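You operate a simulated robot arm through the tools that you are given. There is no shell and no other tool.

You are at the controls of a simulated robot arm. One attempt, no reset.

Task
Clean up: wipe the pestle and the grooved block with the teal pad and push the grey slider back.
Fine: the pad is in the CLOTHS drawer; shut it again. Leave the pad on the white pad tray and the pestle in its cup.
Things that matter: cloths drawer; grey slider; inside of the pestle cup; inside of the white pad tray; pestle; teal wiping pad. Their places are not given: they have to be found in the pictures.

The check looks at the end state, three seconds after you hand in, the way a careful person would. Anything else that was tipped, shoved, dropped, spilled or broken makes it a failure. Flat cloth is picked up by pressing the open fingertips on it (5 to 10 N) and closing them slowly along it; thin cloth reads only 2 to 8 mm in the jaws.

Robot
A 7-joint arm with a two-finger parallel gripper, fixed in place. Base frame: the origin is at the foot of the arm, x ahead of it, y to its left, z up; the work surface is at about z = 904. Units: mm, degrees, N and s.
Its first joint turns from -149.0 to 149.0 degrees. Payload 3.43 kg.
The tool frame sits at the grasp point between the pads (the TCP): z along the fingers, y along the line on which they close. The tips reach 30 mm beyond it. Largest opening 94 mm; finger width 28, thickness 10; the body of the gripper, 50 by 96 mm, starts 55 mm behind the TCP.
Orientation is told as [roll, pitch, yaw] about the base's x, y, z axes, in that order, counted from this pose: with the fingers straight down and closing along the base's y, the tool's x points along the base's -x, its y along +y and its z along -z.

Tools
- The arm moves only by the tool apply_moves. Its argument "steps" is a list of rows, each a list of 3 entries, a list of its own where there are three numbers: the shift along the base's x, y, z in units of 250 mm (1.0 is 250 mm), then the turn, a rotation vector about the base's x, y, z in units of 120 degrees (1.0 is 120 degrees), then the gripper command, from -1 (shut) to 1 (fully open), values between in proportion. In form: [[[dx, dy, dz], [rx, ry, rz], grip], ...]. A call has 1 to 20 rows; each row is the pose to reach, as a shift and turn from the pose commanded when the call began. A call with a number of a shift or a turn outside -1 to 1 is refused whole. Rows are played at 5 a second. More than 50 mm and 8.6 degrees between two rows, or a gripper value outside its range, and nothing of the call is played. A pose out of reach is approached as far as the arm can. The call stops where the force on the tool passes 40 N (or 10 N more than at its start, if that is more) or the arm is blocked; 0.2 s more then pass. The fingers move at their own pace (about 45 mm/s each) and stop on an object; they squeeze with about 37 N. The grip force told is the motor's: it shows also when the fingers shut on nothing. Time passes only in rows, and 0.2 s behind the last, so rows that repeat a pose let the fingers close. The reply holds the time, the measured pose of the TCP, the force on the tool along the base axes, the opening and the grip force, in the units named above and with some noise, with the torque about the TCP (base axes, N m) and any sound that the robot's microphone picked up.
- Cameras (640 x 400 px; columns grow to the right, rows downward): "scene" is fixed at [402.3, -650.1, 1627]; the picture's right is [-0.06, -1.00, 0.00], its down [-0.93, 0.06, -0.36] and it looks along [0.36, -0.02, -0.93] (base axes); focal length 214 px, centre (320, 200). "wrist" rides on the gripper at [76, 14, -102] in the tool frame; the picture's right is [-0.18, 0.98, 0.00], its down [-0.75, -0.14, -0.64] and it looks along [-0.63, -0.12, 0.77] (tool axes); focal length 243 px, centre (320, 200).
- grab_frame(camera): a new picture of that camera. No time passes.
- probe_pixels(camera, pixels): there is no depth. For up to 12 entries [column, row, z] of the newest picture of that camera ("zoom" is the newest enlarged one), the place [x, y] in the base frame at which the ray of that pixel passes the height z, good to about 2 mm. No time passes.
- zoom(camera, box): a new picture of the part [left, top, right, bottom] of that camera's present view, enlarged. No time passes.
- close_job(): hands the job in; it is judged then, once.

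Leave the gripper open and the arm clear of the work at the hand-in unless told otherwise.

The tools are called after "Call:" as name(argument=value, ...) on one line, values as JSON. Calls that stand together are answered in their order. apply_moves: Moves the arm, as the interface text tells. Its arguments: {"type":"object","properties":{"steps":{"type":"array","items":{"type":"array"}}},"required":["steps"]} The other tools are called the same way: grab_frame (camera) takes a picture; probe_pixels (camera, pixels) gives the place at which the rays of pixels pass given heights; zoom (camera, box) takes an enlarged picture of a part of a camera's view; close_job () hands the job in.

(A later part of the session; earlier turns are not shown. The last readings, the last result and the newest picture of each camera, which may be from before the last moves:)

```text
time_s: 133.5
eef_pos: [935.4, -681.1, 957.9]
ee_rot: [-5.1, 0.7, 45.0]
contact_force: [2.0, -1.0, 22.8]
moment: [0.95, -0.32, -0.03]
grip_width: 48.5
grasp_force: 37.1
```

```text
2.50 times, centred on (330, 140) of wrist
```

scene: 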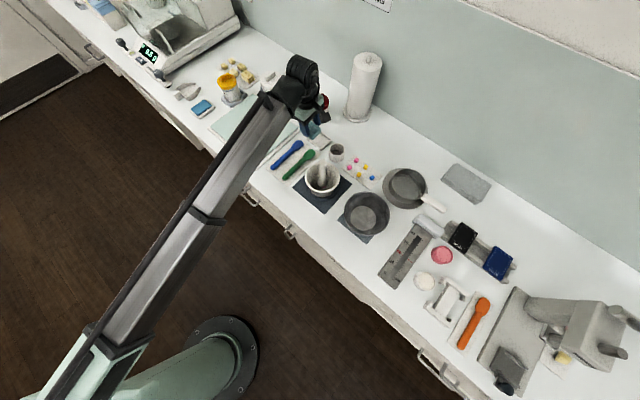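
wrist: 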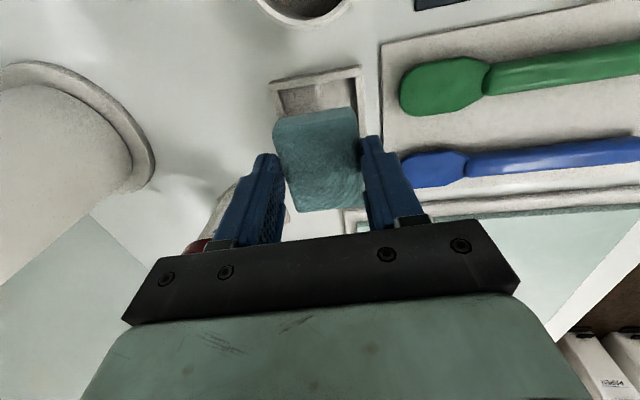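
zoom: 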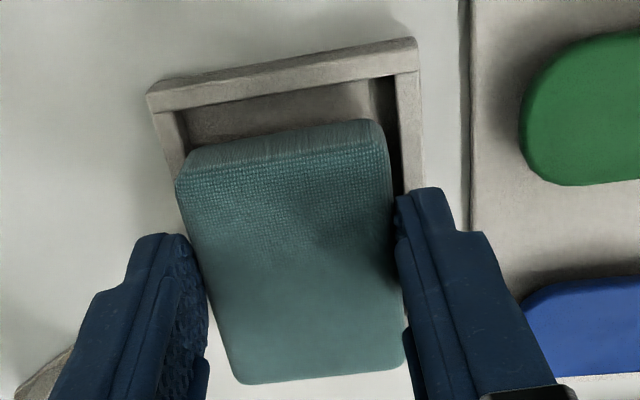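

It touched at z ≈ 958 with the moment pointing to the +t end: the pad's +t edge sits on that rim while there is a ~10 mm gap at the -t side. I lift, shift 5 mm toward -t and lower again.

Call:
apply_moves(steps=[[[0, 0, 0.03], [0, 0, 0], -0.8], [[-0.007, -0.007, 0.04], [0, 0, 0], -0.8], [[-0.014, -0.014, 0.04], [0, 0, 0], -0.8], [[-0.014, -0.014, 0.03], [0, 0, 0], -0.8], [[-0.014, -0.014, 0.015], [0, 0, 0], -0.8], [[-0.014, -0.014, 0.002], [0, 0, 0], -0.8]])

Call:
zoom(camera="wrist", box=[220, 60, 440, 220])

```text
time_s: 134.9
eef_pos: [932.1, -684.8, 955.4]
ee_rot: [-4.9, 0.9, 45.0]
contact_force: [-0.4, 0.4, -0.6]
moment: [0.02, -0.01, 0.01]
grip_width: 48.5
grasp_force: 37.2
```

```text
2.50 times, centred on (330, 140) of wrist
```

zoom: 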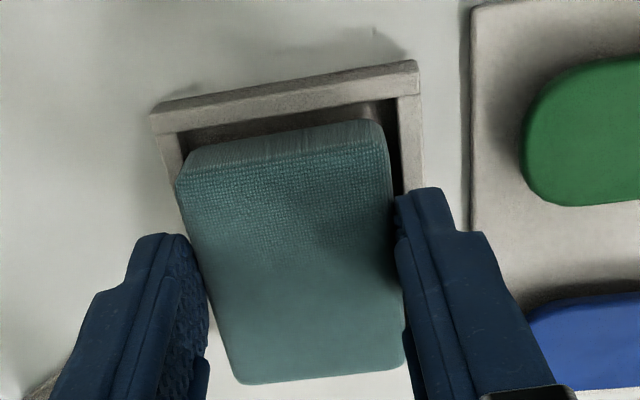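

At z ≈ 955 there is no force now: the pad is entering the tray. I go down in small steps until it touches the tray floor.

Call:
apply_moves(steps=[[[0, 0, -0.008], [0, 0, 0], -0.8], [[0, 0, -0.014], [0, 0, 0], -0.8]])

Call:
zoom(camera="wrist", box=[220, 60, 440, 220])

```text
time_s: 135.5
eef_pos: [931.3, -684.5, 952.1]
ee_rot: [-4.8, 0.8, 45.0]
contact_force: [-0.5, -0.3, 1.0]
moment: [-0.01, 0.02, -0.01]
grip_width: 48.3
grasp_force: 37.3
```

```text
2.50 times, centred on (330, 140) of wrist
```

zoom: 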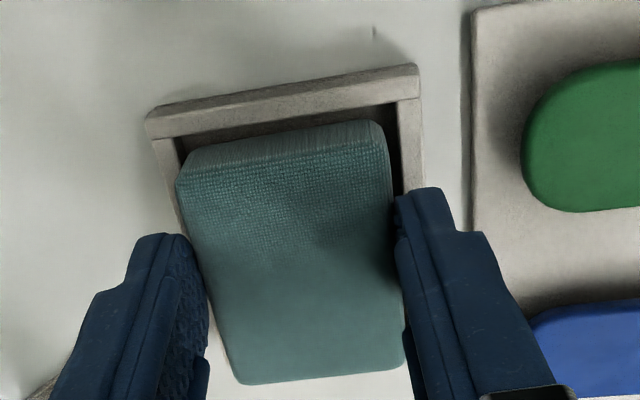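

Call:
apply_moves(steps=[[[0, 0, -0.008], [0, 0, 0], -0.8], [[0, 0, -0.012], [0, 0, 0], -0.8]])

```text
time_s: 136.1
eef_pos: [932.5, -684.3, 952.2]
ee_rot: [-5.1, 0.7, 45.0]
contact_force: [1.2, -0.5, 21.1]
moment: [-0.08, 0.64, 0.02]
grip_width: 48.4
grasp_force: 37.2
```

Floor contact at z ≈ 952 (6 mm below the rim contact). I ease off 2 mm and open the fingers to about 62 mm to release the pad.

Call:
apply_moves(steps=[[[0, 0, 0.008], [0, 0, 0], -0.8], [[0, 0, 0.008], [0, 0, 0], 0.1], [[0, 0, 0.008], [0, 0, 0], 0.2], [[0, 0, 0.008], [0, 0, 0], 0.32], [[0, 0, 0.012], [0, 0, 0], 0.32], [[0, 0, 0.06], [0, 0, 0], 0.32], [[0, 0, 0.12], [0, 0, 0], 0.32], [[0, 0, 0.18], [0, 0, 0], 0.32], [[0, 0, 0.22], [0, 0, 0], 0.32]])

Call:
grab_frame(camera="wrist")

Call:
zoom(camera="wrist", box=[220, 40, 440, 220])

```text
time_s: 138.1
eef_pos: [932.5, -684.9, 1005.8]
ee_rot: [-4.8, 0.8, 45.0]
contact_force: [0.2, -0.2, -0.9]
moment: [0.03, 0.01, -0.01]
grip_width: 62.0
grasp_force: 0.0
```

```text
taken
```

wrist: 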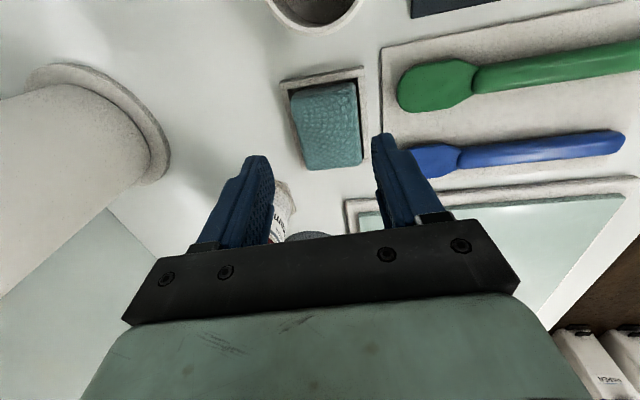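

```text
2.22 times, centred on (330, 130) of wrist
```

zoom: 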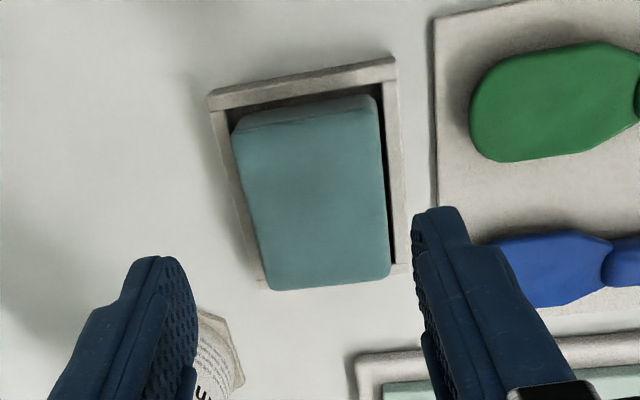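

The teal pad lies in the white tray. Next the pestle: I rise and move over the mortar (n ≈ 985, t ≈ 45, z ≈ 1130) to see how the pestle stands.

Call:
apply_moves(steps=[[[0, 0, 0.03], [0.005, 0.005, 0], 0.32], [[0, 0, 0.1], [0.01, 0.01, 0], 0.32], [[0, 0, 0.18], [0.016, 0.016, 0], 0.32], [[-0.02, 0.002, 0.26], [0.022, 0.022, 0], 0.32], [[-0.07, 0.007, 0.34], [0.0283, 0.0283, 0], 0.32], [[-0.13, 0.013, 0.41], [0.0283, 0.0283, 0], 0.32], [[-0.2, 0.02, 0.46], [0.0283, 0.0283, 0], 0.32], [[-0.27, 0.027, 0.48], [0.0283, 0.0283, 0], 0.32], [[-0.34, 0.034, 0.49], [0.0283, 0.0283, 0], 0.32], [[-0.42, 0.042, 0.496], [0.0283, 0.0283, 0], 0.32], [[-0.5, 0.05, 0.496], [0.0283, 0.0283, 0], 0.32], [[-0.58, 0.058, 0.496], [0.0283, 0.0283, 0], 0.32], [[-0.66, 0.066, 0.496], [0.0283, 0.0283, 0], 0.32], [[-0.73, 0.073, 0.496], [0.0283, 0.0283, 0], 0.32], [[-0.78, 0.078, 0.496], [0.0283, 0.0283, 0], 0.32], [[-0.81, 0.08, 0.496], [0.0283, 0.0283, 0], 0.32]])

Call:
grab_frame(camera="wrist")

Call:
zoom(camera="wrist", box=[220, 20, 460, 200])

Call:
grab_frame(camera="scene")

```text
time_s: 141.5
eef_pos: [728.8, -663.3, 1128.0]
ee_rot: [-0.2, 0.8, 45.1]
contact_force: [-0.3, -0.1, -0.2]
moment: [0.03, -0.01, 0.01]
grip_width: 62.1
grasp_force: 0.0
```

```text
taken
```

wrist: 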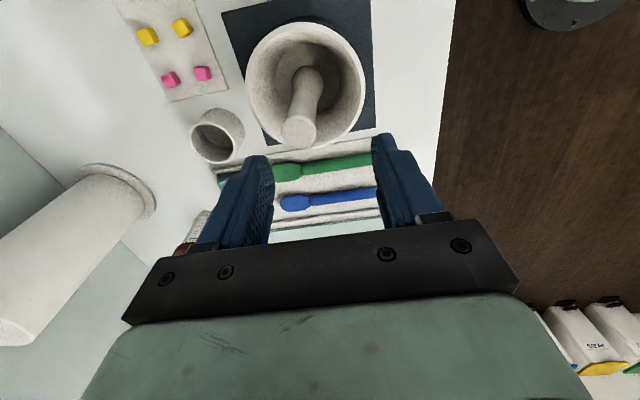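

```text
2.22 times, centred on (340, 110) of wrist
```

zoom: 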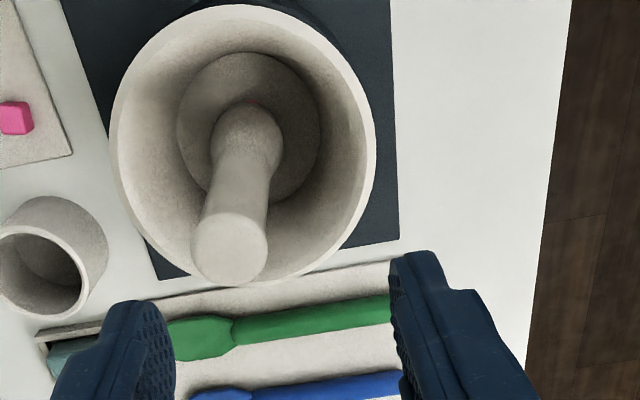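

```text
taken
```

scene: 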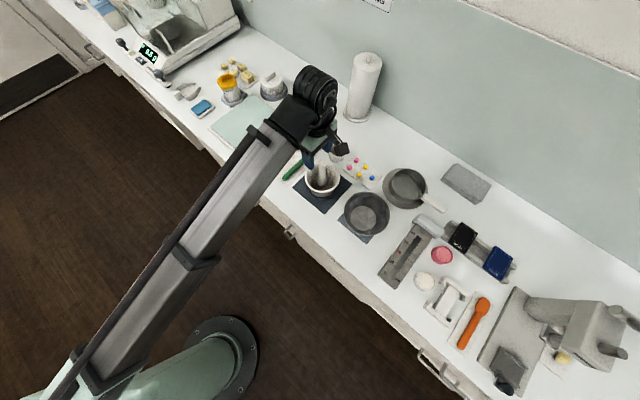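

The pestle leans in the mortar: its top is at (300,132) and its foot at (307,83) in the wrist picture. I probe both ends in this view and in the scene view.

Call:
probe_pixels(camera="wrist", pixels=[[299.6, 131.7, 1040], [299.6, 131.7, 1020], [299.6, 131.7, 1000], [307.3, 83, 945], [307.3, 83, 930], [246, 72, 985], [365, 72, 985], [300, 24, 985], [308, 147, 985], [216, 130, 955]])

Call:
probe_pixels(camera="scene", pixels=[[322.9, 162, 1040], [322.9, 162, 1020], [322.9, 162, 1000], [322.5, 183.9, 945], [322.5, 183.9, 930]])

Call:
zoom(camera="scene", box=[290, 130, 370, 210])

```text
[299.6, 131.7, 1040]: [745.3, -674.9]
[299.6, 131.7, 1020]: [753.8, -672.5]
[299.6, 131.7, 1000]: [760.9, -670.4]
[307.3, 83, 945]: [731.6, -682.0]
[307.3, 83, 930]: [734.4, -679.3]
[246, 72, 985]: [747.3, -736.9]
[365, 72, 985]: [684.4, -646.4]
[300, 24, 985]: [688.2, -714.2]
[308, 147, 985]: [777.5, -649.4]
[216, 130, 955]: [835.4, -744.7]
```

```text
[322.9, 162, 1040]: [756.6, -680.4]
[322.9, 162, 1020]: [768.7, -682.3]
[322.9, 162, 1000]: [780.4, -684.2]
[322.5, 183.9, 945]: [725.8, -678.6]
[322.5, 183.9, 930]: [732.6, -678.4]
```

```text
5.00 times, centred on (330, 170) of scene
```

zoom: 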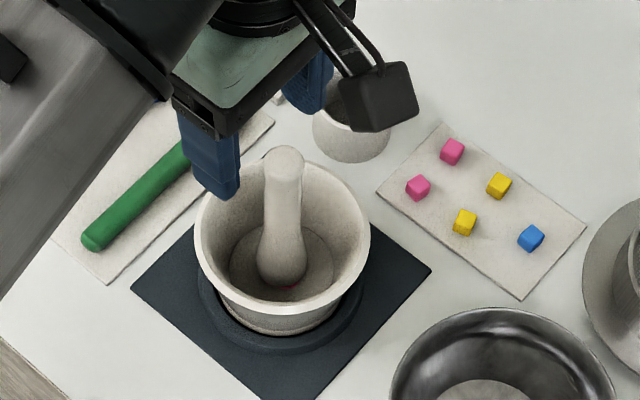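

Combining both cameras, the pestle stands almost upright near (732,-679) with its top around z ≈ 1075 (the lean is only perspective). I centre the tool above it at the same height to confirm: a centred upright pestle should show top at (320,142) and foot at (320,86).

Call:
apply_moves(steps=[[[0.005, -0.015, 0], [0, 0, 0], 0.32], [[0.01, -0.035, 0], [0, 0, 0], 0.32], [[0.015, -0.055, 0], [0, 0, 0], 0.32], [[0.015, -0.061, 0], [0, 0, 0], 0.32]])

Call:
grab_frame(camera="wrist")

Call:
zoom(camera="wrist", box=[230, 20, 430, 200])

```text
time_s: 142.5
eef_pos: [733.4, -678.6, 1128.5]
ee_rot: [-0.1, 0.9, 45.2]
contact_force: [-0.2, 0.1, 0.2]
moment: [-0.03, 0.0, 0.0]
grip_width: 62.0
grasp_force: 0.0
```

```text
taken
```

wrist: 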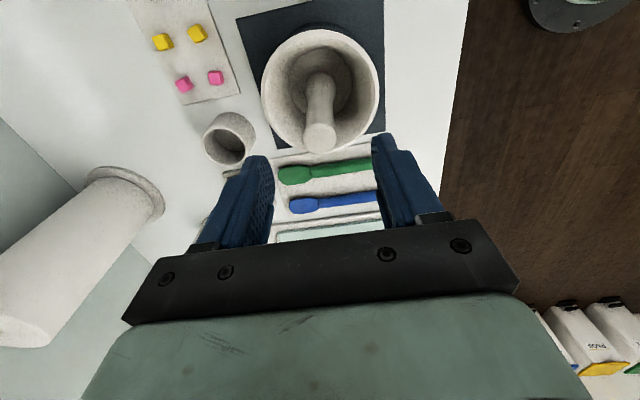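

```text
2.22 times, centred on (330, 110) of wrist
```

zoom: 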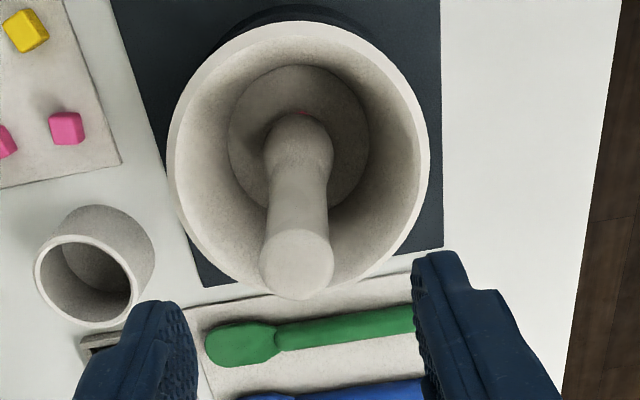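

Both ends line up on column 320: the pestle is upright right under the tool. I go down to z ≈ 1042 (tips still above the mortar rim) and close on the handle.

Call:
apply_moves(steps=[[[0, 0, -0.03], [0, 0, 0], 0.32], [[0, 0, -0.08], [0, 0, 0], 0.32], [[0, 0, -0.13], [0, 0, 0], 0.32], [[0, 0, -0.18], [0, 0, 0], 0.32], [[0, 0, -0.23], [0, 0, 0], 0.32], [[0, 0, -0.28], [0, 0, 0], 0.32], [[0, 0, -0.32], [0, 0, 0], 0.32], [[0, 0, -0.346], [0, 0, 0], 0.32]])

Call:
grab_frame(camera="wrist")

```text
time_s: 144.3
eef_pos: [732.6, -679.3, 1041.9]
ee_rot: [-0.1, 0.8, 45.0]
contact_force: [-0.1, 0.6, 0.0]
moment: [-0.01, 0.02, 0.01]
grip_width: 61.8
grasp_force: 0.0
```

```text
taken
```

wrist: 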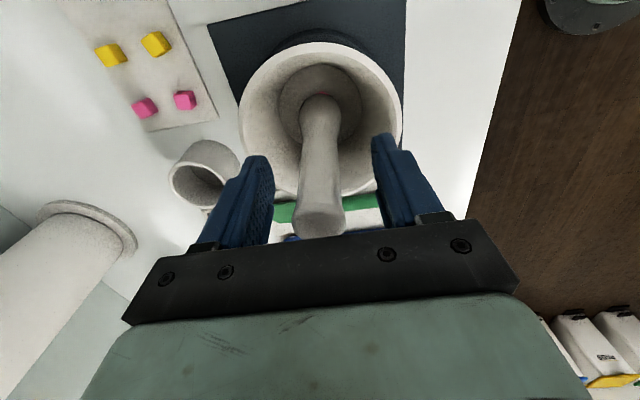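

The handle is between the fingers at (320,190). I close on it.

Call:
apply_moves(steps=[[[0, 0, 0], [0, 0, 0], 0.1], [[0, 0, 0], [0, 0, 0], -0.1], [[0, 0, 0], [0, 0, 0], -0.3], [[0, 0, 0], [0, 0, 0], -0.45], [[0, 0, 0], [0, 0, 0], -0.6], [[0, 0, 0], [0, 0, 0], -0.8], [[0, 0, 0], [0, 0, 0], -1], [[0, 0, 0], [0, 0, 0], -1]])

Call:
grab_frame(camera="wrist")

```text
time_s: 146.1
eef_pos: [733.0, -679.4, 1042.4]
ee_rot: [-0.1, 0.8, 45.1]
contact_force: [0.5, -0.2, -1.1]
moment: [-0.06, -0.05, 0.0]
grip_width: 23.5
grasp_force: 37.0
```

```text
taken
```

wrist: 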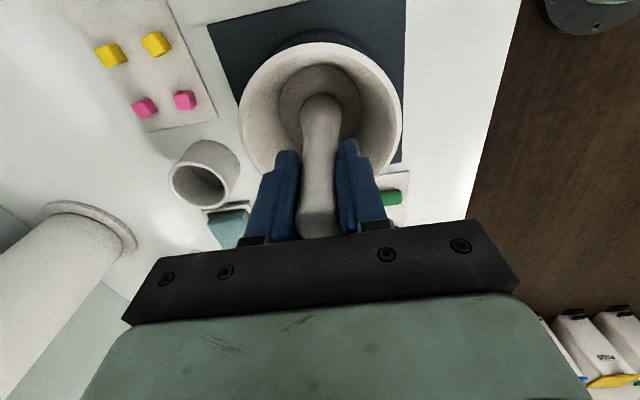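

Gripped (23.5 mm). I lift straight up 125 mm to clear the mortar.

Call:
apply_moves(steps=[[[0, 0, 0.015], [0, 0, 0], -1], [[0, 0, 0.05], [0, 0, 0], -1], [[0, 0, 0.1], [0, 0, 0], -1], [[0, 0, 0.15], [0, 0, 0], -1], [[0, 0, 0.21], [0, 0, 0], -1], [[0, 0, 0.27], [0, 0, 0], -1], [[0, 0, 0.33], [0, 0, 0], -1], [[0, 0, 0.39], [0, 0, 0], -1], [[0, 0, 0.45], [0, 0, 0], -1], [[0, 0, 0.49], [0, 0, 0], -1], [[0, 0, 0.5], [0, 0, 0], -1]])

Call:
grab_frame(camera="wrist")

Call:
zoom(camera="scene", box=[270, 90, 390, 200])

```text
time_s: 148.5
eef_pos: [733.7, -678.8, 1167.4]
ee_rot: [0.0, 0.8, 45.2]
contact_force: [-0.4, 0.0, -0.8]
moment: [0.03, 0.01, 0.0]
grip_width: 23.8
grasp_force: 36.9
```

```text
taken
```

wrist: 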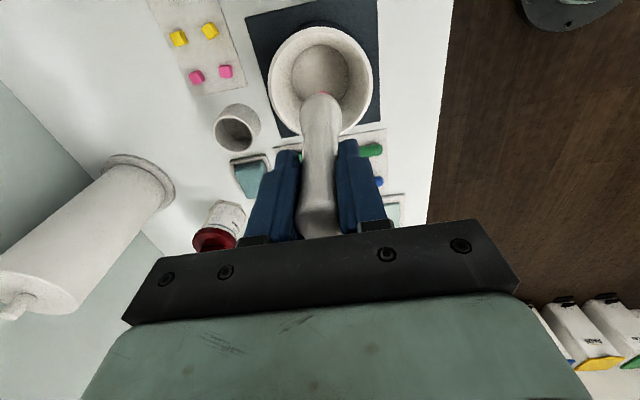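

```text
3.64 times, centred on (330, 145) of scene
```

zoom: 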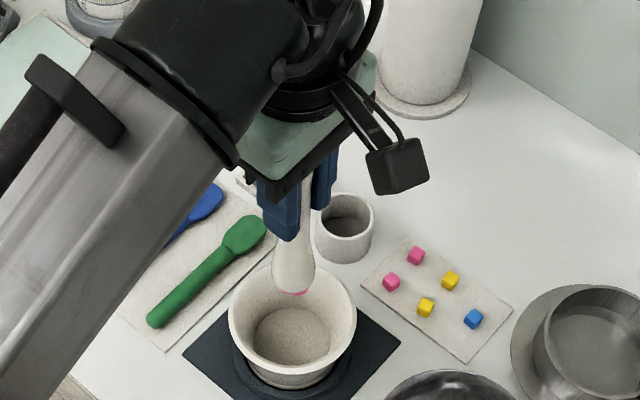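

The pestle is out; its foot carries a pink patch at the very bottom, and the mortar is empty. I carry it over to the pad (centre about (936,-686)) at z ≈ 1140.

Call:
apply_moves(steps=[[[0.02, 0, 0], [0, 0, 0], -1], [[0.06, -0.002, -0.01], [0, 0, 0], -1], [[0.12, -0.004, -0.02], [0, 0, 0], -1], [[0.19, -0.006, -0.04], [0, 0, 0], -1], [[0.26, -0.009, -0.06], [0, 0, 0], -1], [[0.33, -0.011, -0.08], [0, 0, 0], -1], [[0.4, -0.014, -0.1], [0, 0, 0], -1], [[0.47, -0.016, -0.11], [0, 0, 0], -1], [[0.54, -0.019, -0.11], [0, 0, 0], -1], [[0.61, -0.021, -0.11], [0, 0, 0], -1], [[0.68, -0.024, -0.11], [0, 0, 0], -1], [[0.74, -0.026, -0.11], [0, 0, 0], -1], [[0.79, -0.028, -0.11], [0, 0, 0], -1], [[0.81, -0.029, -0.11], [0, 0, 0], -1]])

Call:
grab_frame(camera="wrist")

Call:
zoom(camera="wrist", box=[240, 40, 420, 200])

Call:
zoom(camera="scene", box=[270, 80, 390, 190])

```text
time_s: 151.5
eef_pos: [936.9, -686.9, 1139.6]
ee_rot: [-0.1, 0.7, 45.1]
contact_force: [0.1, -0.6, -1.2]
moment: [0.03, -0.03, -0.02]
grip_width: 23.6
grasp_force: 36.4
```

```text
taken
```

wrist: 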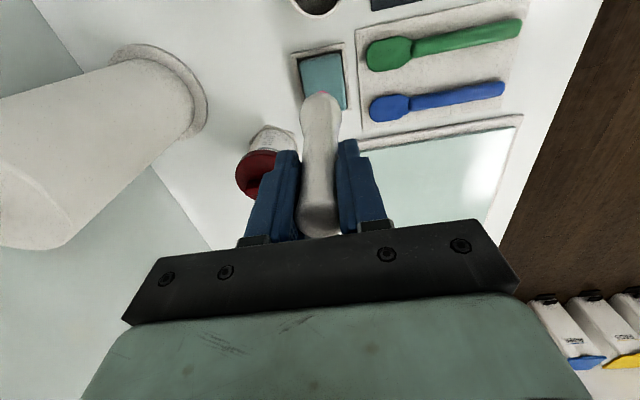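

```text
2.50 times, centred on (330, 120) of wrist
```

zoom: 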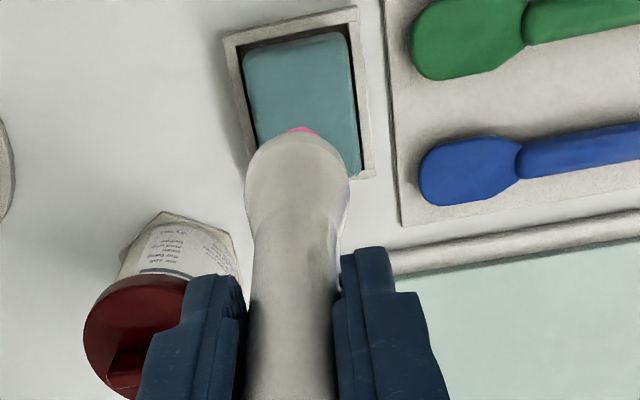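

```text
3.64 times, centred on (330, 135) of scene
```

zoom: 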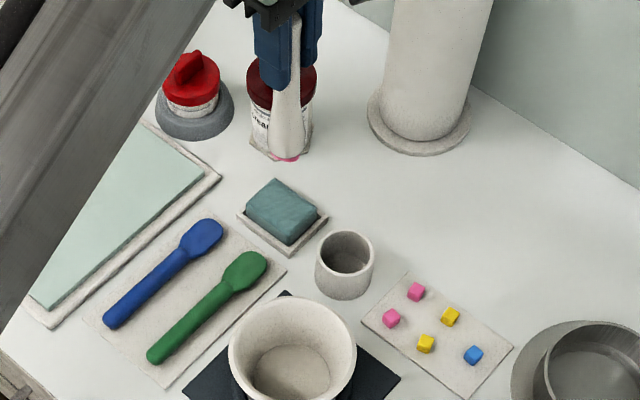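

The pad is seated well inside the tray, and the pestle foot is above it. I lower to z ≈ 1060, then creep down to contact.

Call:
apply_moves(steps=[[[0, 0, -0.03], [0, 0, 0], -1], [[0, 0, -0.08], [0, 0, 0], -1], [[0, 0, -0.14], [0, 0, 0], -1], [[0, 0, -0.2], [0, 0, 0], -1], [[0, 0, -0.25], [0, 0, 0], -1], [[0, 0, -0.29], [0, 0, 0], -1], [[0, 0, -0.31], [0, 0, 0], -1], [[0, 0, -0.32], [0, 0, 0], -1]])

Call:
zoom(camera="wrist", box=[240, 40, 420, 200])

```text
time_s: 153.3
eef_pos: [935.5, -687.2, 1059.2]
ee_rot: [-0.1, 0.8, 45.1]
contact_force: [-0.1, 0.7, -1.2]
moment: [-0.03, -0.02, 0.01]
grip_width: 23.4
grasp_force: 37.0
```

```text
2.50 times, centred on (330, 120) of wrist
```

zoom: 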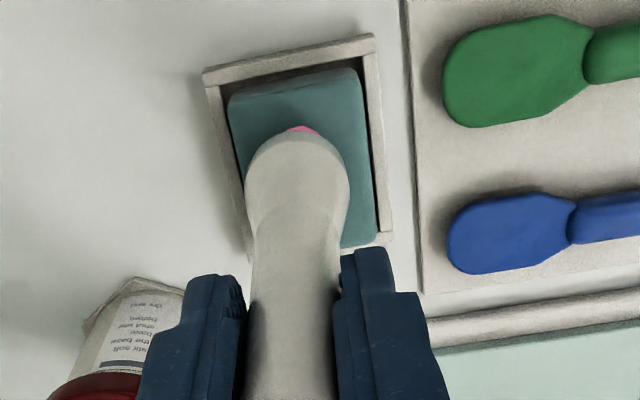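

The foot is just above the middle of the pad. I creep down 4 mm at a time.

Call:
apply_moves(steps=[[[0, 0, -0.008], [0, 0, 0], -1], [[0, 0, -0.016], [0, 0, 0], -1]])

Call:
apply_moves(steps=[[[0, 0, -0.006], [0, 0, 0], -1], [[0, 0, -0.012], [0, 0, 0], -1]])

```text
time_s: 153.9
eef_pos: [936.5, -686.7, 1056.0]
ee_rot: [-0.1, 0.8, 45.1]
contact_force: [0.2, -0.6, -1.6]
moment: [-0.04, -0.02, 0.0]
grip_width: 23.5
grasp_force: 36.7
```

```text
time_s: 154.5
eef_pos: [934.8, -687.1, 1054.7]
ee_rot: [-0.2, 0.8, 45.1]
contact_force: [1.2, 0.2, 6.8]
moment: [-0.09, -0.23, -0.01]
grip_width: 23.7
grasp_force: 36.9
```

Contact with the pad at z ≈ 1054.7 with about 8 N. I rub back and forth along the closing direction (±9 mm), keeping this pressure.

Call:
apply_moves(steps=[[[0.013, -0.013, 0], [0, 0, 0], -1], [[0.026, -0.026, 0], [0, 0, 0], -1], [[0.013, -0.013, 0], [0, 0, 0], -1], [[0, 0, 0], [0, 0, 0], -1], [[-0.013, 0.013, 0], [0, 0, 0], -1], [[-0.026, 0.026, 0], [0, 0, 0], -1], [[-0.013, 0.013, 0], [0, 0, 0], -1], [[0, 0, 0], [0, 0, 0], -1], [[0.013, -0.013, 0], [0, 0, 0], -1], [[0.026, -0.026, 0], [0, 0, 0], -1], [[0.013, -0.013, 0], [0, 0, 0], -1], [[0, 0, 0], [0, 0, 0], -1], [[-0.013, 0.013, 0], [0, 0, 0], -1], [[-0.026, 0.026, 0], [0, 0, 0], -1], [[-0.013, 0.013, 0], [0, 0, 0], -1], [[0, 0, 0], [0, 0, 0], -1]])

Call:
zoom(camera="wrist", box=[240, 40, 420, 200])

Call:
zoom(camera="scene", box=[270, 80, 390, 190])

```text
time_s: 157.9
eef_pos: [934.7, -684.6, 1052.7]
ee_rot: [0.0, 0.9, 45.1]
contact_force: [-4.6, 4.8, 12.5]
moment: [0.64, 0.55, 0.03]
grip_width: 23.7
grasp_force: 36.8
```

```text
2.50 times, centred on (330, 120) of wrist
```

zoom: 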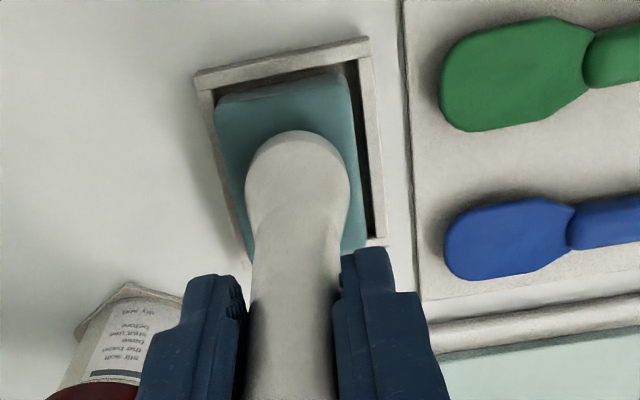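

```text
3.64 times, centred on (330, 135) of scene
```

zoom: 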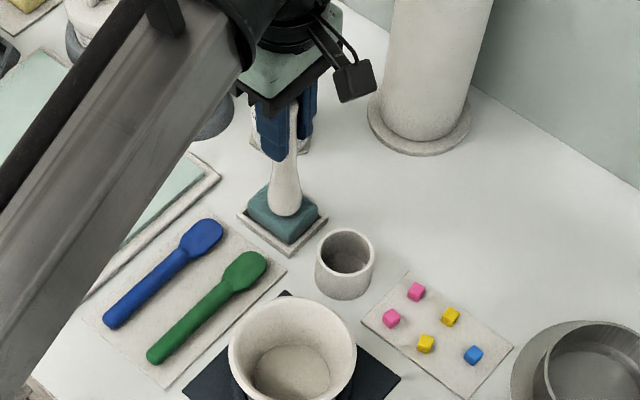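

The visible pink is gone already. To cover the whole foot I also rub along the other direction (±10 mm) with slightly less pressure.

Call:
apply_moves(steps=[[[0, 0, 0.005], [0, 0, 0], -1], [[0.013, 0.013, 0.005], [0, 0, 0], -1], [[0.026, 0.026, 0.005], [0, 0, 0], -1], [[0.013, 0.013, 0.005], [0, 0, 0], -1], [[0, 0, 0.005], [0, 0, 0], -1], [[-0.013, -0.013, 0.005], [0, 0, 0], -1], [[-0.026, -0.026, 0.005], [0, 0, 0], -1], [[-0.013, -0.013, 0.005], [0, 0, 0], -1], [[0, 0, 0.005], [0, 0, 0], -1], [[0.013, -0.013, 0.005], [0, 0, 0], -1], [[0.018, 0, 0.005], [0, 0, 0], -1], [[0.013, 0.013, 0.005], [0, 0, 0], -1], [[0, 0.018, 0.005], [0, 0, 0], -1], [[-0.013, 0.013, 0.005], [0, 0, 0], -1], [[-0.018, 0, 0.005], [0, 0, 0], -1], [[-0.013, -0.013, 0.005], [0, 0, 0], -1], [[0, -0.018, 0.005], [0, 0, 0], -1], [[0, 0, 0.005], [0, 0, 0], -1]])

Call:
apply_moves(steps=[[[0, 0, 0.02], [0, 0, 0], -1], [[0, 0, 0.06], [0, 0, 0], -1], [[0, 0, 0.12], [0, 0, 0], -1], [[0, 0, 0.18], [0, 0, 0], -1], [[0, 0, 0.24], [0, 0, 0], -1], [[0, 0, 0.29], [0, 0, 0], -1], [[0, 0, 0.32], [0, 0, 0], -1]])

Call:
grab_frame(camera="wrist")

Call:
zoom(camera="wrist", box=[240, 40, 420, 200])

Call:
zoom(camera="scene", box=[270, 80, 390, 190])

```text
time_s: 161.7
eef_pos: [935.1, -687.6, 1053.6]
ee_rot: [-0.2, 0.8, 45.0]
contact_force: [0.3, -0.5, 1.5]
moment: [0.01, 0.11, 0.04]
grip_width: 23.5
grasp_force: 37.2
```

```text
time_s: 163.3
eef_pos: [936.5, -687.4, 1133.7]
ee_rot: [-0.1, 0.8, 45.0]
contact_force: [0.0, 0.1, -1.8]
moment: [-0.06, 0.01, -0.01]
grip_width: 23.7
grasp_force: 36.8
```

```text
taken
```

wrist: 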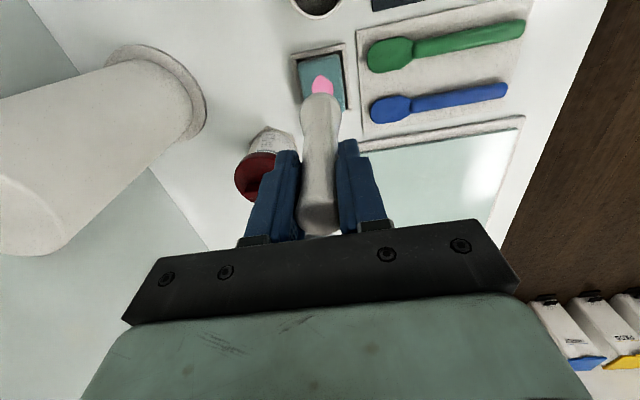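

```text
2.50 times, centred on (330, 120) of wrist
```

zoom: 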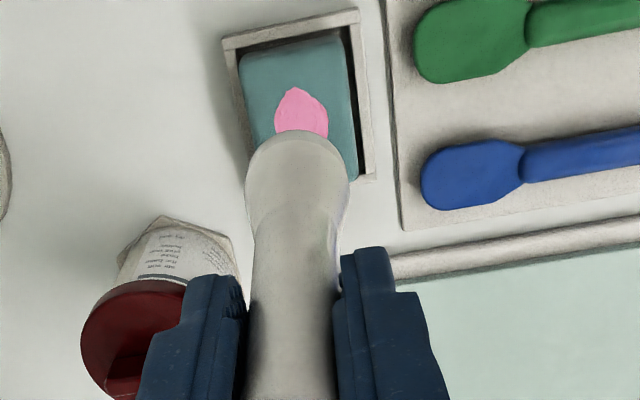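

```text
3.64 times, centred on (330, 135) of scene
```

zoom: 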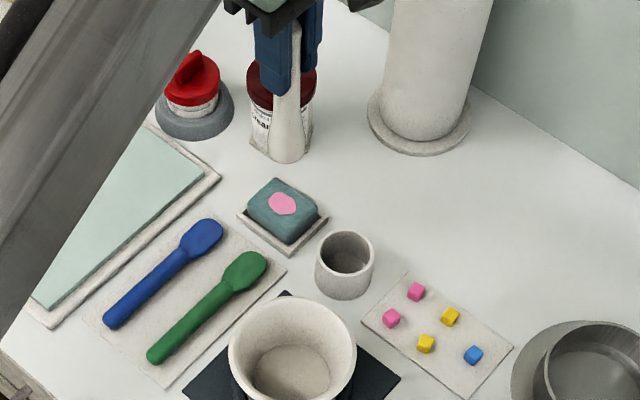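

The pink has come off onto the pad; the pestle foot is clean. Now I carry the pestle over the cup (rim centre about (856,-742)).

Call:
apply_moves(steps=[[[-0.02, -0.013, 0], [0, 0, 0], -1], [[-0.07, -0.047, 0], [0, 0, 0], -1], [[-0.13, -0.087, 0], [0, 0, 0], -1], [[-0.19, -0.127, 0], [0, 0, 0], -1], [[-0.25, -0.167, 0], [0, 0, 0], -1], [[-0.3, -0.2, 0], [0, 0, 0], -1], [[-0.323, -0.217, 0], [0, 0, 0], -1]])

Call:
grab_frame(camera="wrist")

Call:
zoom(camera="wrist", box=[240, 30, 420, 200])

Call:
zoom(camera="scene", box=[300, 110, 380, 190])

```text
time_s: 164.9
eef_pos: [855.0, -741.6, 1133.3]
ee_rot: [-0.1, 0.9, 45.1]
contact_force: [0.1, 0.0, -0.9]
moment: [-0.04, -0.01, -0.03]
grip_width: 23.6
grasp_force: 37.0
```

```text
taken
```

wrist: 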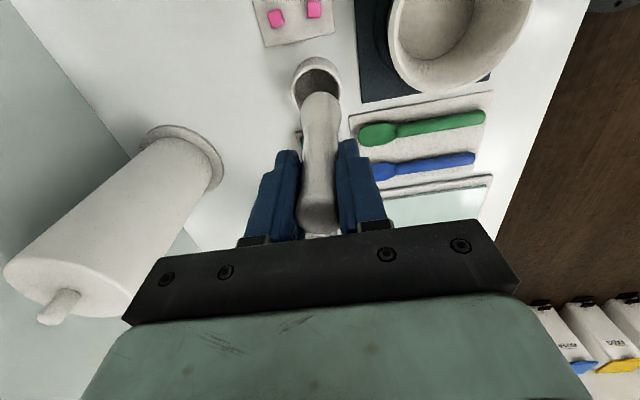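

```text
2.35 times, centred on (330, 115) of wrist
```

zoom: 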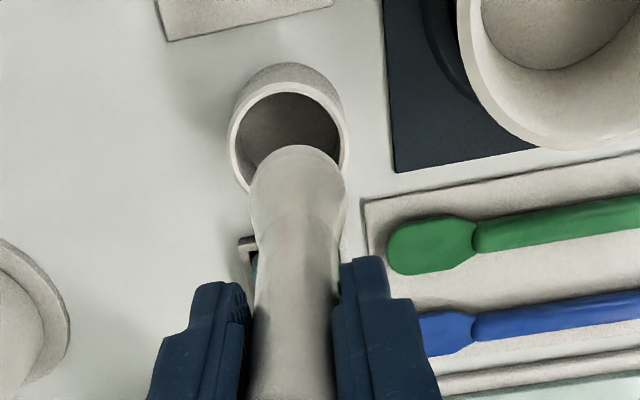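

```text
5.00 times, centred on (340, 150) of scene
```

zoom: 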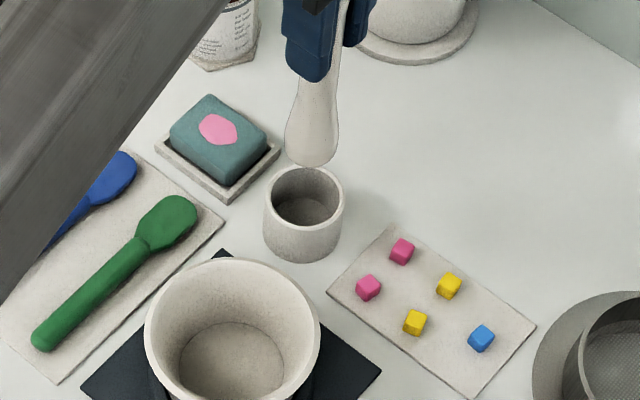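

I compare the cup rim centre in both views: (316.8,89.5) in the wrist picture and (336.7,150.8) in the scene picture.

Call:
probe_pixels(camera="scene", pixels=[[336.7, 150.8, 945], [336.7, 150.8, 955], [336.7, 150.8, 965], [328.6, 150.8, 955], [344.8, 150.8, 955]])

Call:
probe_pixels(camera="wrist", pixels=[[316.8, 89.5, 945], [316.8, 89.5, 955], [316.8, 89.5, 965], [291, 93.7, 955], [342.7, 93.7, 955], [317, 64, 955]])

```text
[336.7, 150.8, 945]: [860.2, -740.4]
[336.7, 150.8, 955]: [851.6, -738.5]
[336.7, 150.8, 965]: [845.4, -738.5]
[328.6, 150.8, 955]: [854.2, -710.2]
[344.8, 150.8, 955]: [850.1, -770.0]
```

```text
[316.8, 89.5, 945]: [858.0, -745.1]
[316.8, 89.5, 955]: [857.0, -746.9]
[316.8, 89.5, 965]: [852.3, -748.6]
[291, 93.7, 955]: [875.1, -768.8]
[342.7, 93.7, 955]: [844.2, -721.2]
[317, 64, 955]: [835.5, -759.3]
```

Averaging the two views puts the cup centre at about (858,-743), so I shift 3 mm outward and lower to z ≈ 1085 for a look before entering.

Call:
apply_moves(steps=[[[0.006, -0.002, -0.02], [0, 0, 0], -1], [[0.013, -0.004, -0.06], [0, 0, 0], -1], [[0.013, -0.004, -0.11], [0, 0, 0], -1], [[0.013, -0.004, -0.155], [0, 0, 0], -1], [[0.013, -0.004, -0.185], [0, 0, 0], -1], [[0.013, -0.004, -0.193], [0, 0, 0], -1]])

Call:
zoom(camera="wrist", box=[240, 30, 420, 200])

Call:
zoom(camera="scene", box=[310, 120, 370, 180])

```text
time_s: 166.3
eef_pos: [858.4, -742.1, 1087.0]
ee_rot: [-0.1, 0.7, 45.1]
contact_force: [-0.8, -1.0, -2.0]
moment: [-0.02, -0.01, 0.0]
grip_width: 23.9
grasp_force: 37.0
```

```text
2.35 times, centred on (330, 115) of wrist
```

zoom: 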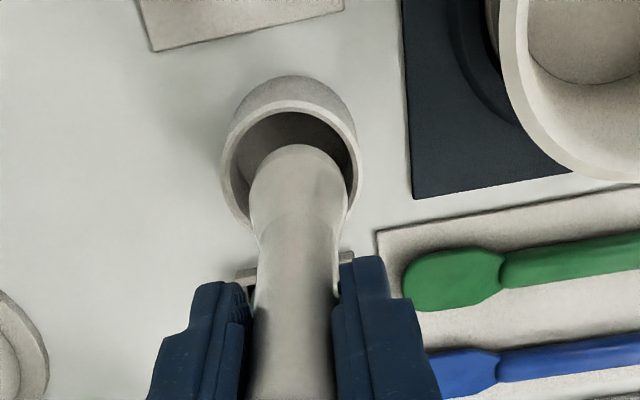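

```text
6.67 times, centred on (340, 150) of scene
```

zoom: 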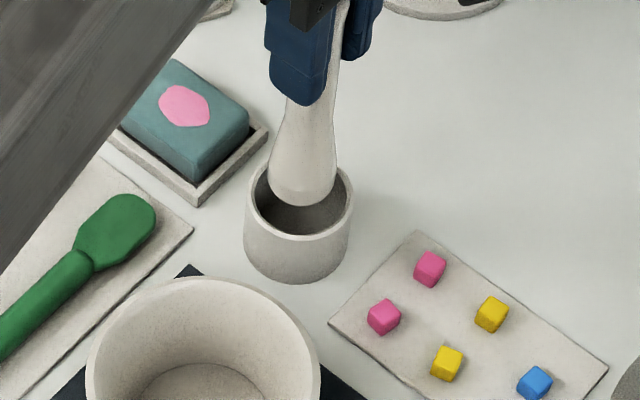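

The foot is nearly centred over the opening (about 1–2 mm off). I shift 1.5 mm outward and lower into the cup to z ≈ 1060.

Call:
apply_moves(steps=[[[0.004, -0.004, -0.015], [0, 0, 0], -1], [[0.004, -0.004, -0.04], [0, 0, 0], -1], [[0.004, -0.004, -0.07], [0, 0, 0], -1], [[0.004, -0.004, -0.095], [0, 0, 0], -1], [[0.004, -0.004, -0.108], [0, 0, 0], -1]])

Call:
zoom(camera="wrist", box=[240, 30, 420, 200])

Call:
zoom(camera="scene", box=[310, 120, 370, 180])

```text
time_s: 167.5
eef_pos: [858.7, -743.4, 1059.6]
ee_rot: [-0.1, 0.8, 45.1]
contact_force: [0.3, -0.1, -1.5]
moment: [-0.02, -0.01, -0.01]
grip_width: 23.6
grasp_force: 36.6
```

```text
2.35 times, centred on (330, 115) of wrist
```

zoom: 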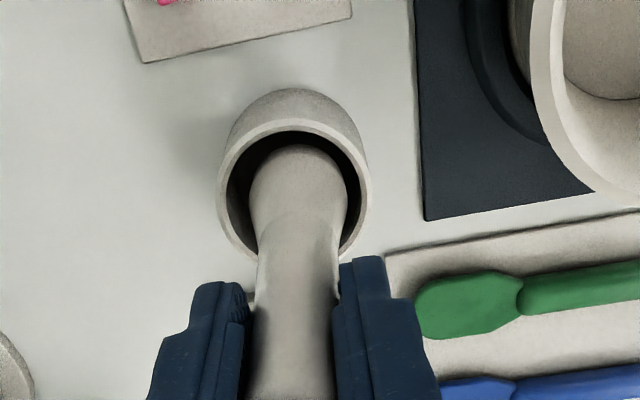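

```text
6.67 times, centred on (340, 150) of scene
```

zoom: 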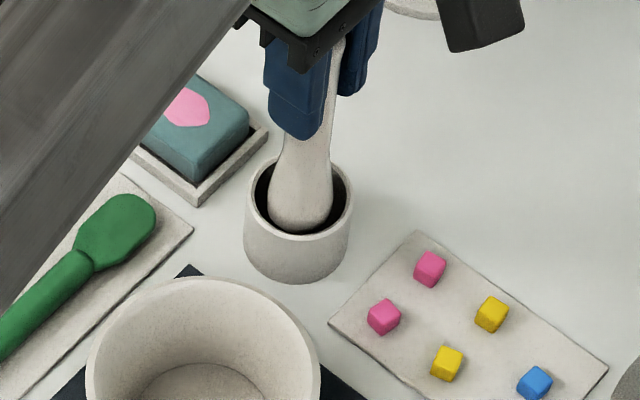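

The foot is inside the cup with free space all round and no force. I continue down to z ≈ 1042, then creep to the cup floor.

Call:
apply_moves(steps=[[[0, 0, -0.02], [0, 0, 0], -1], [[0, 0, -0.04], [0, 0, 0], -1], [[0, 0, -0.055], [0, 0, 0], -1], [[0, 0, -0.07], [0, 0, 0], -1]])

Call:
apply_moves(steps=[[[0, 0, -0.008], [0, 0, 0], -1], [[0, 0, -0.016], [0, 0, 0], -1]])

```text
time_s: 168.5
eef_pos: [860.1, -742.8, 1041.2]
ee_rot: [-0.1, 0.8, 45.1]
contact_force: [-0.4, 0.9, -1.8]
moment: [0.04, 0.08, 0.01]
grip_width: 23.3
grasp_force: 37.3
```

```text
time_s: 169.1
eef_pos: [858.8, -743.1, 1037.5]
ee_rot: [-0.2, 0.8, 45.0]
contact_force: [0.4, 0.3, -0.5]
moment: [0.05, 0.06, -0.04]
grip_width: 23.6
grasp_force: 36.3
```

Call:
apply_moves(steps=[[[0, 0, -0.006], [0, 0, 0], -1], [[0, 0, -0.012], [0, 0, 0], -1]])

Call:
zoom(camera="wrist", box=[240, 30, 420, 200])

```text
time_s: 169.7
eef_pos: [858.9, -743.1, 1035.4]
ee_rot: [0.0, 1.0, 45.1]
contact_force: [0.0, 2.3, 3.7]
moment: [0.23, 0.2, 0.03]
grip_width: 23.3
grasp_force: 37.3
```

```text
2.35 times, centred on (330, 115) of wrist
```

zoom: 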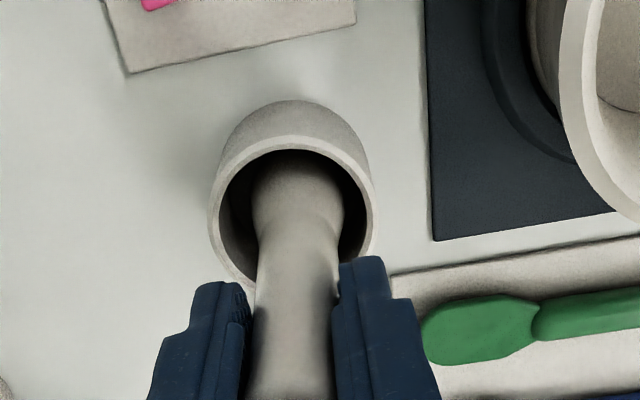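

The foot rests on the cup floor (about 5 N). I open the fingers slowly and watch whether the pestle stays put.

Call:
apply_moves(steps=[[[0, 0, 0.004], [0, 0, 0], -0.9], [[0, 0, 0.004], [0, 0, 0], -0.5], [[0, 0, 0.004], [0, 0, 0], -0.35], [[0, 0, 0.004], [0, 0, 0], -0.2], [[0, 0, 0.004], [0, 0, 0], 0.0], [[0, 0, 0.004], [0, 0, 0], 0.15], [[0, 0, 0.004], [0, 0, 0], 0.15]])

Call:
grab_frame(camera="wrist")

Call:
zoom(camera="scene", box=[300, 110, 380, 190])

```text
time_s: 171.3
eef_pos: [859.1, -743.6, 1034.4]
ee_rot: [-0.2, 0.9, 45.1]
contact_force: [0.0, 0.3, -0.1]
moment: [-0.03, -0.04, 0.01]
grip_width: 53.8
grasp_force: 0.1
```

```text
taken
```

wrist: 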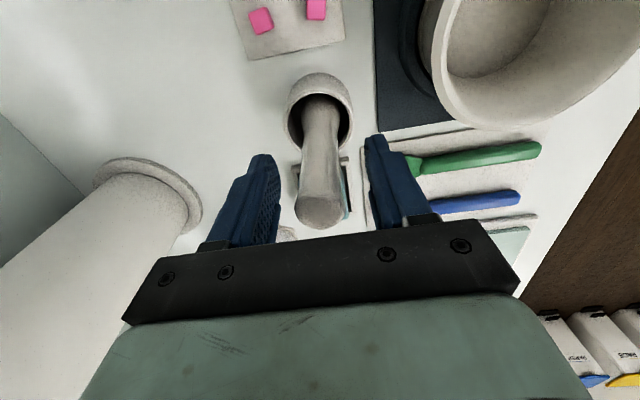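

```text
5.00 times, centred on (340, 150) of scene
```

zoom: 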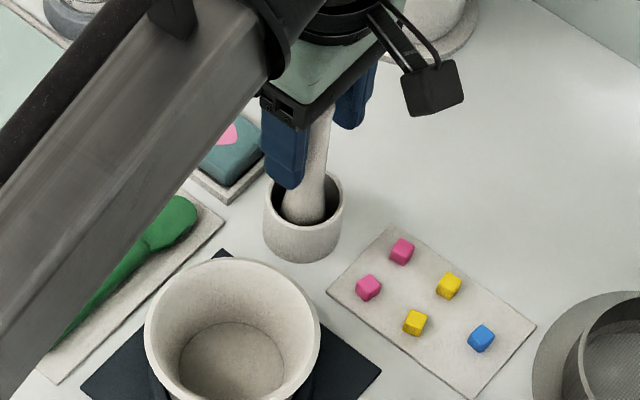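

The pestle stays standing in the cup, free between the fingers. I rise straight up clear of it.

Call:
apply_moves(steps=[[[0, 0, 0.02], [0, 0, 0], 0.15], [[0, 0, 0.06], [0, 0, 0], 0.15], [[0, 0, 0.12], [0, 0, 0], 0.15], [[0, 0, 0.18], [0, 0, 0], 0.15], [[0, 0, 0.24], [0, 0, 0], 0.15], [[0, 0, 0.3], [0, 0, 0], 0.15], [[0, 0, 0.36], [0, 0, 0], 0.15], [[0, 0, 0.42], [0, 0, 0], 0.15], [[0, 0, 0.46], [0, 0, 0], 0.15], [[0, 0, 0.48], [0, 0, 0], 0.15]])

Call:
grab_frame(camera="wrist")

Call:
zoom(camera="scene", box=[300, 110, 380, 190])

```text
time_s: 173.5
eef_pos: [858.9, -743.0, 1156.0]
ee_rot: [-0.1, 0.8, 45.1]
contact_force: [0.9, 0.6, 0.5]
moment: [-0.01, 0.05, -0.02]
grip_width: 53.8
grasp_force: 0.2
```

```text
taken
```

wrist: 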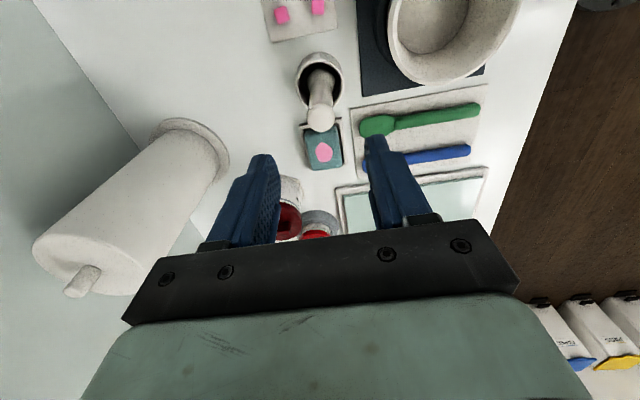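

```text
5.00 times, centred on (340, 150) of scene
```

zoom: 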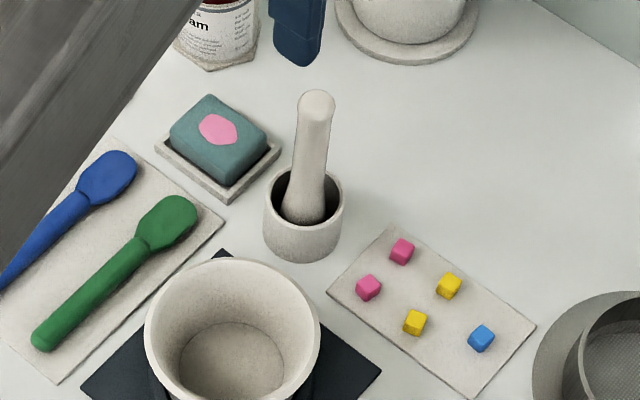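

I check the pad in the tray, the drawers and the gauge once more before withdrawing.

Call:
zoom(camera="wrist", box=[270, 40, 390, 180])

Call:
zoom(camera="scene", box=[306, 125, 346, 160])

```text
2.86 times, centred on (330, 110) of wrist
```

zoom: 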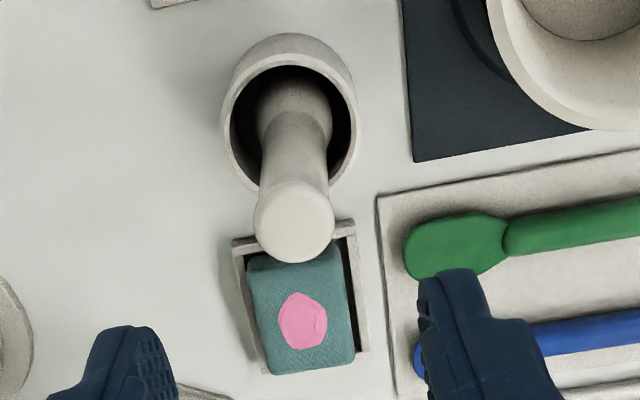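

```text
11.43 times, centred on (326, 142) of scene
```

zoom: 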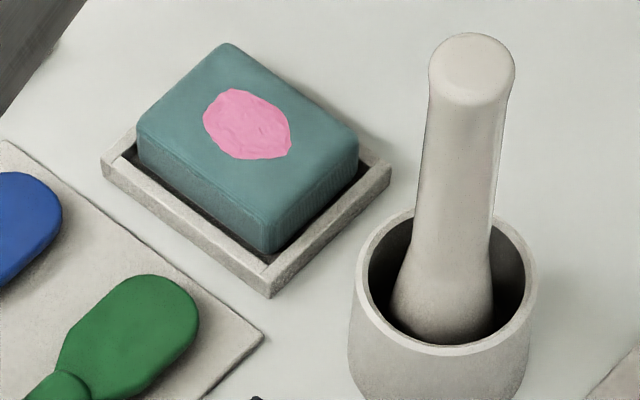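

Everything looks right: pad flat inside the tray, pestle standing in the cup. I withdraw the arm toward the robot, clear of the bench, and open the gripper.

Call:
apply_moves(steps=[[[-0.02, 0.02, 0.01], [0, 0, 0], 0.15], [[-0.07, 0.07, 0.02], [0, 0, 0], 0.3], [[-0.13, 0.13, 0.02], [0, 0, 0], 0.5], [[-0.19, 0.19, 0.02], [0, 0, 0], 0.7], [[-0.25, 0.25, 0.02], [0, 0, 0], 0.9], [[-0.31, 0.31, 0.02], [0, 0, 0], 1], [[-0.37, 0.37, 0.02], [0, 0, 0], 1], [[-0.43, 0.43, 0.02], [0, 0, 0], 1], [[-0.49, 0.49, 0.02], [0, 0, 0], 1], [[-0.55, 0.55, 0.02], [0, 0, 0], 1], [[-0.61, 0.61, 0.02], [0, 0, 0], 1], [[-0.67, 0.67, 0.02], [0, 0, 0], 1], [[-0.72, 0.72, 0.02], [0, 0, 0], 1], [[-0.75, 0.75, 0.02], [0, 0, 0], 1]])

Call:
grab_frame(camera="scene")

Call:
grab_frame(camera="wrist")

```text
time_s: 176.5
eef_pos: [670.5, -555.8, 1160.7]
ee_rot: [-0.1, 0.9, 45.1]
contact_force: [-0.1, 0.9, 0.0]
moment: [-0.02, -0.04, -0.01]
grip_width: 94.1
grasp_force: 0.1
```

```text
taken
```

scene: 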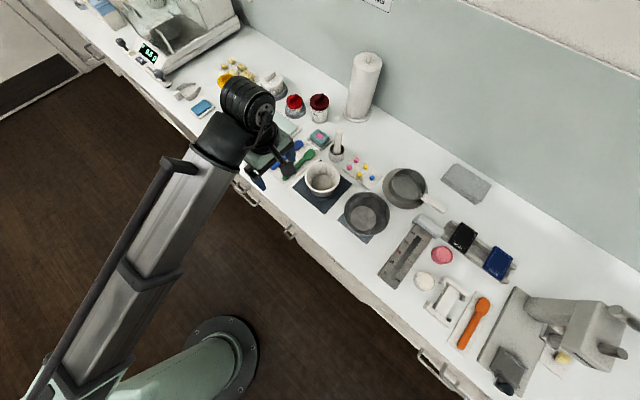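

```text
taken
```

wrist: 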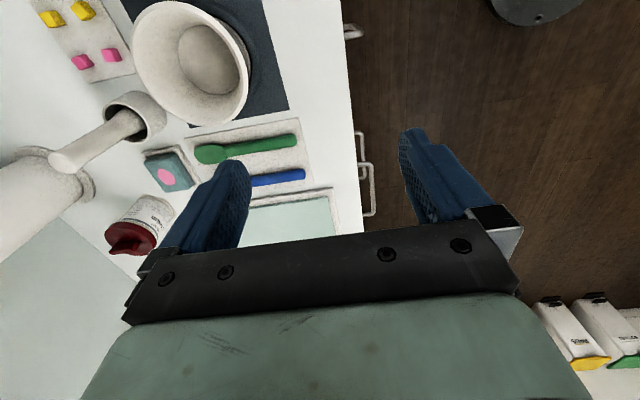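

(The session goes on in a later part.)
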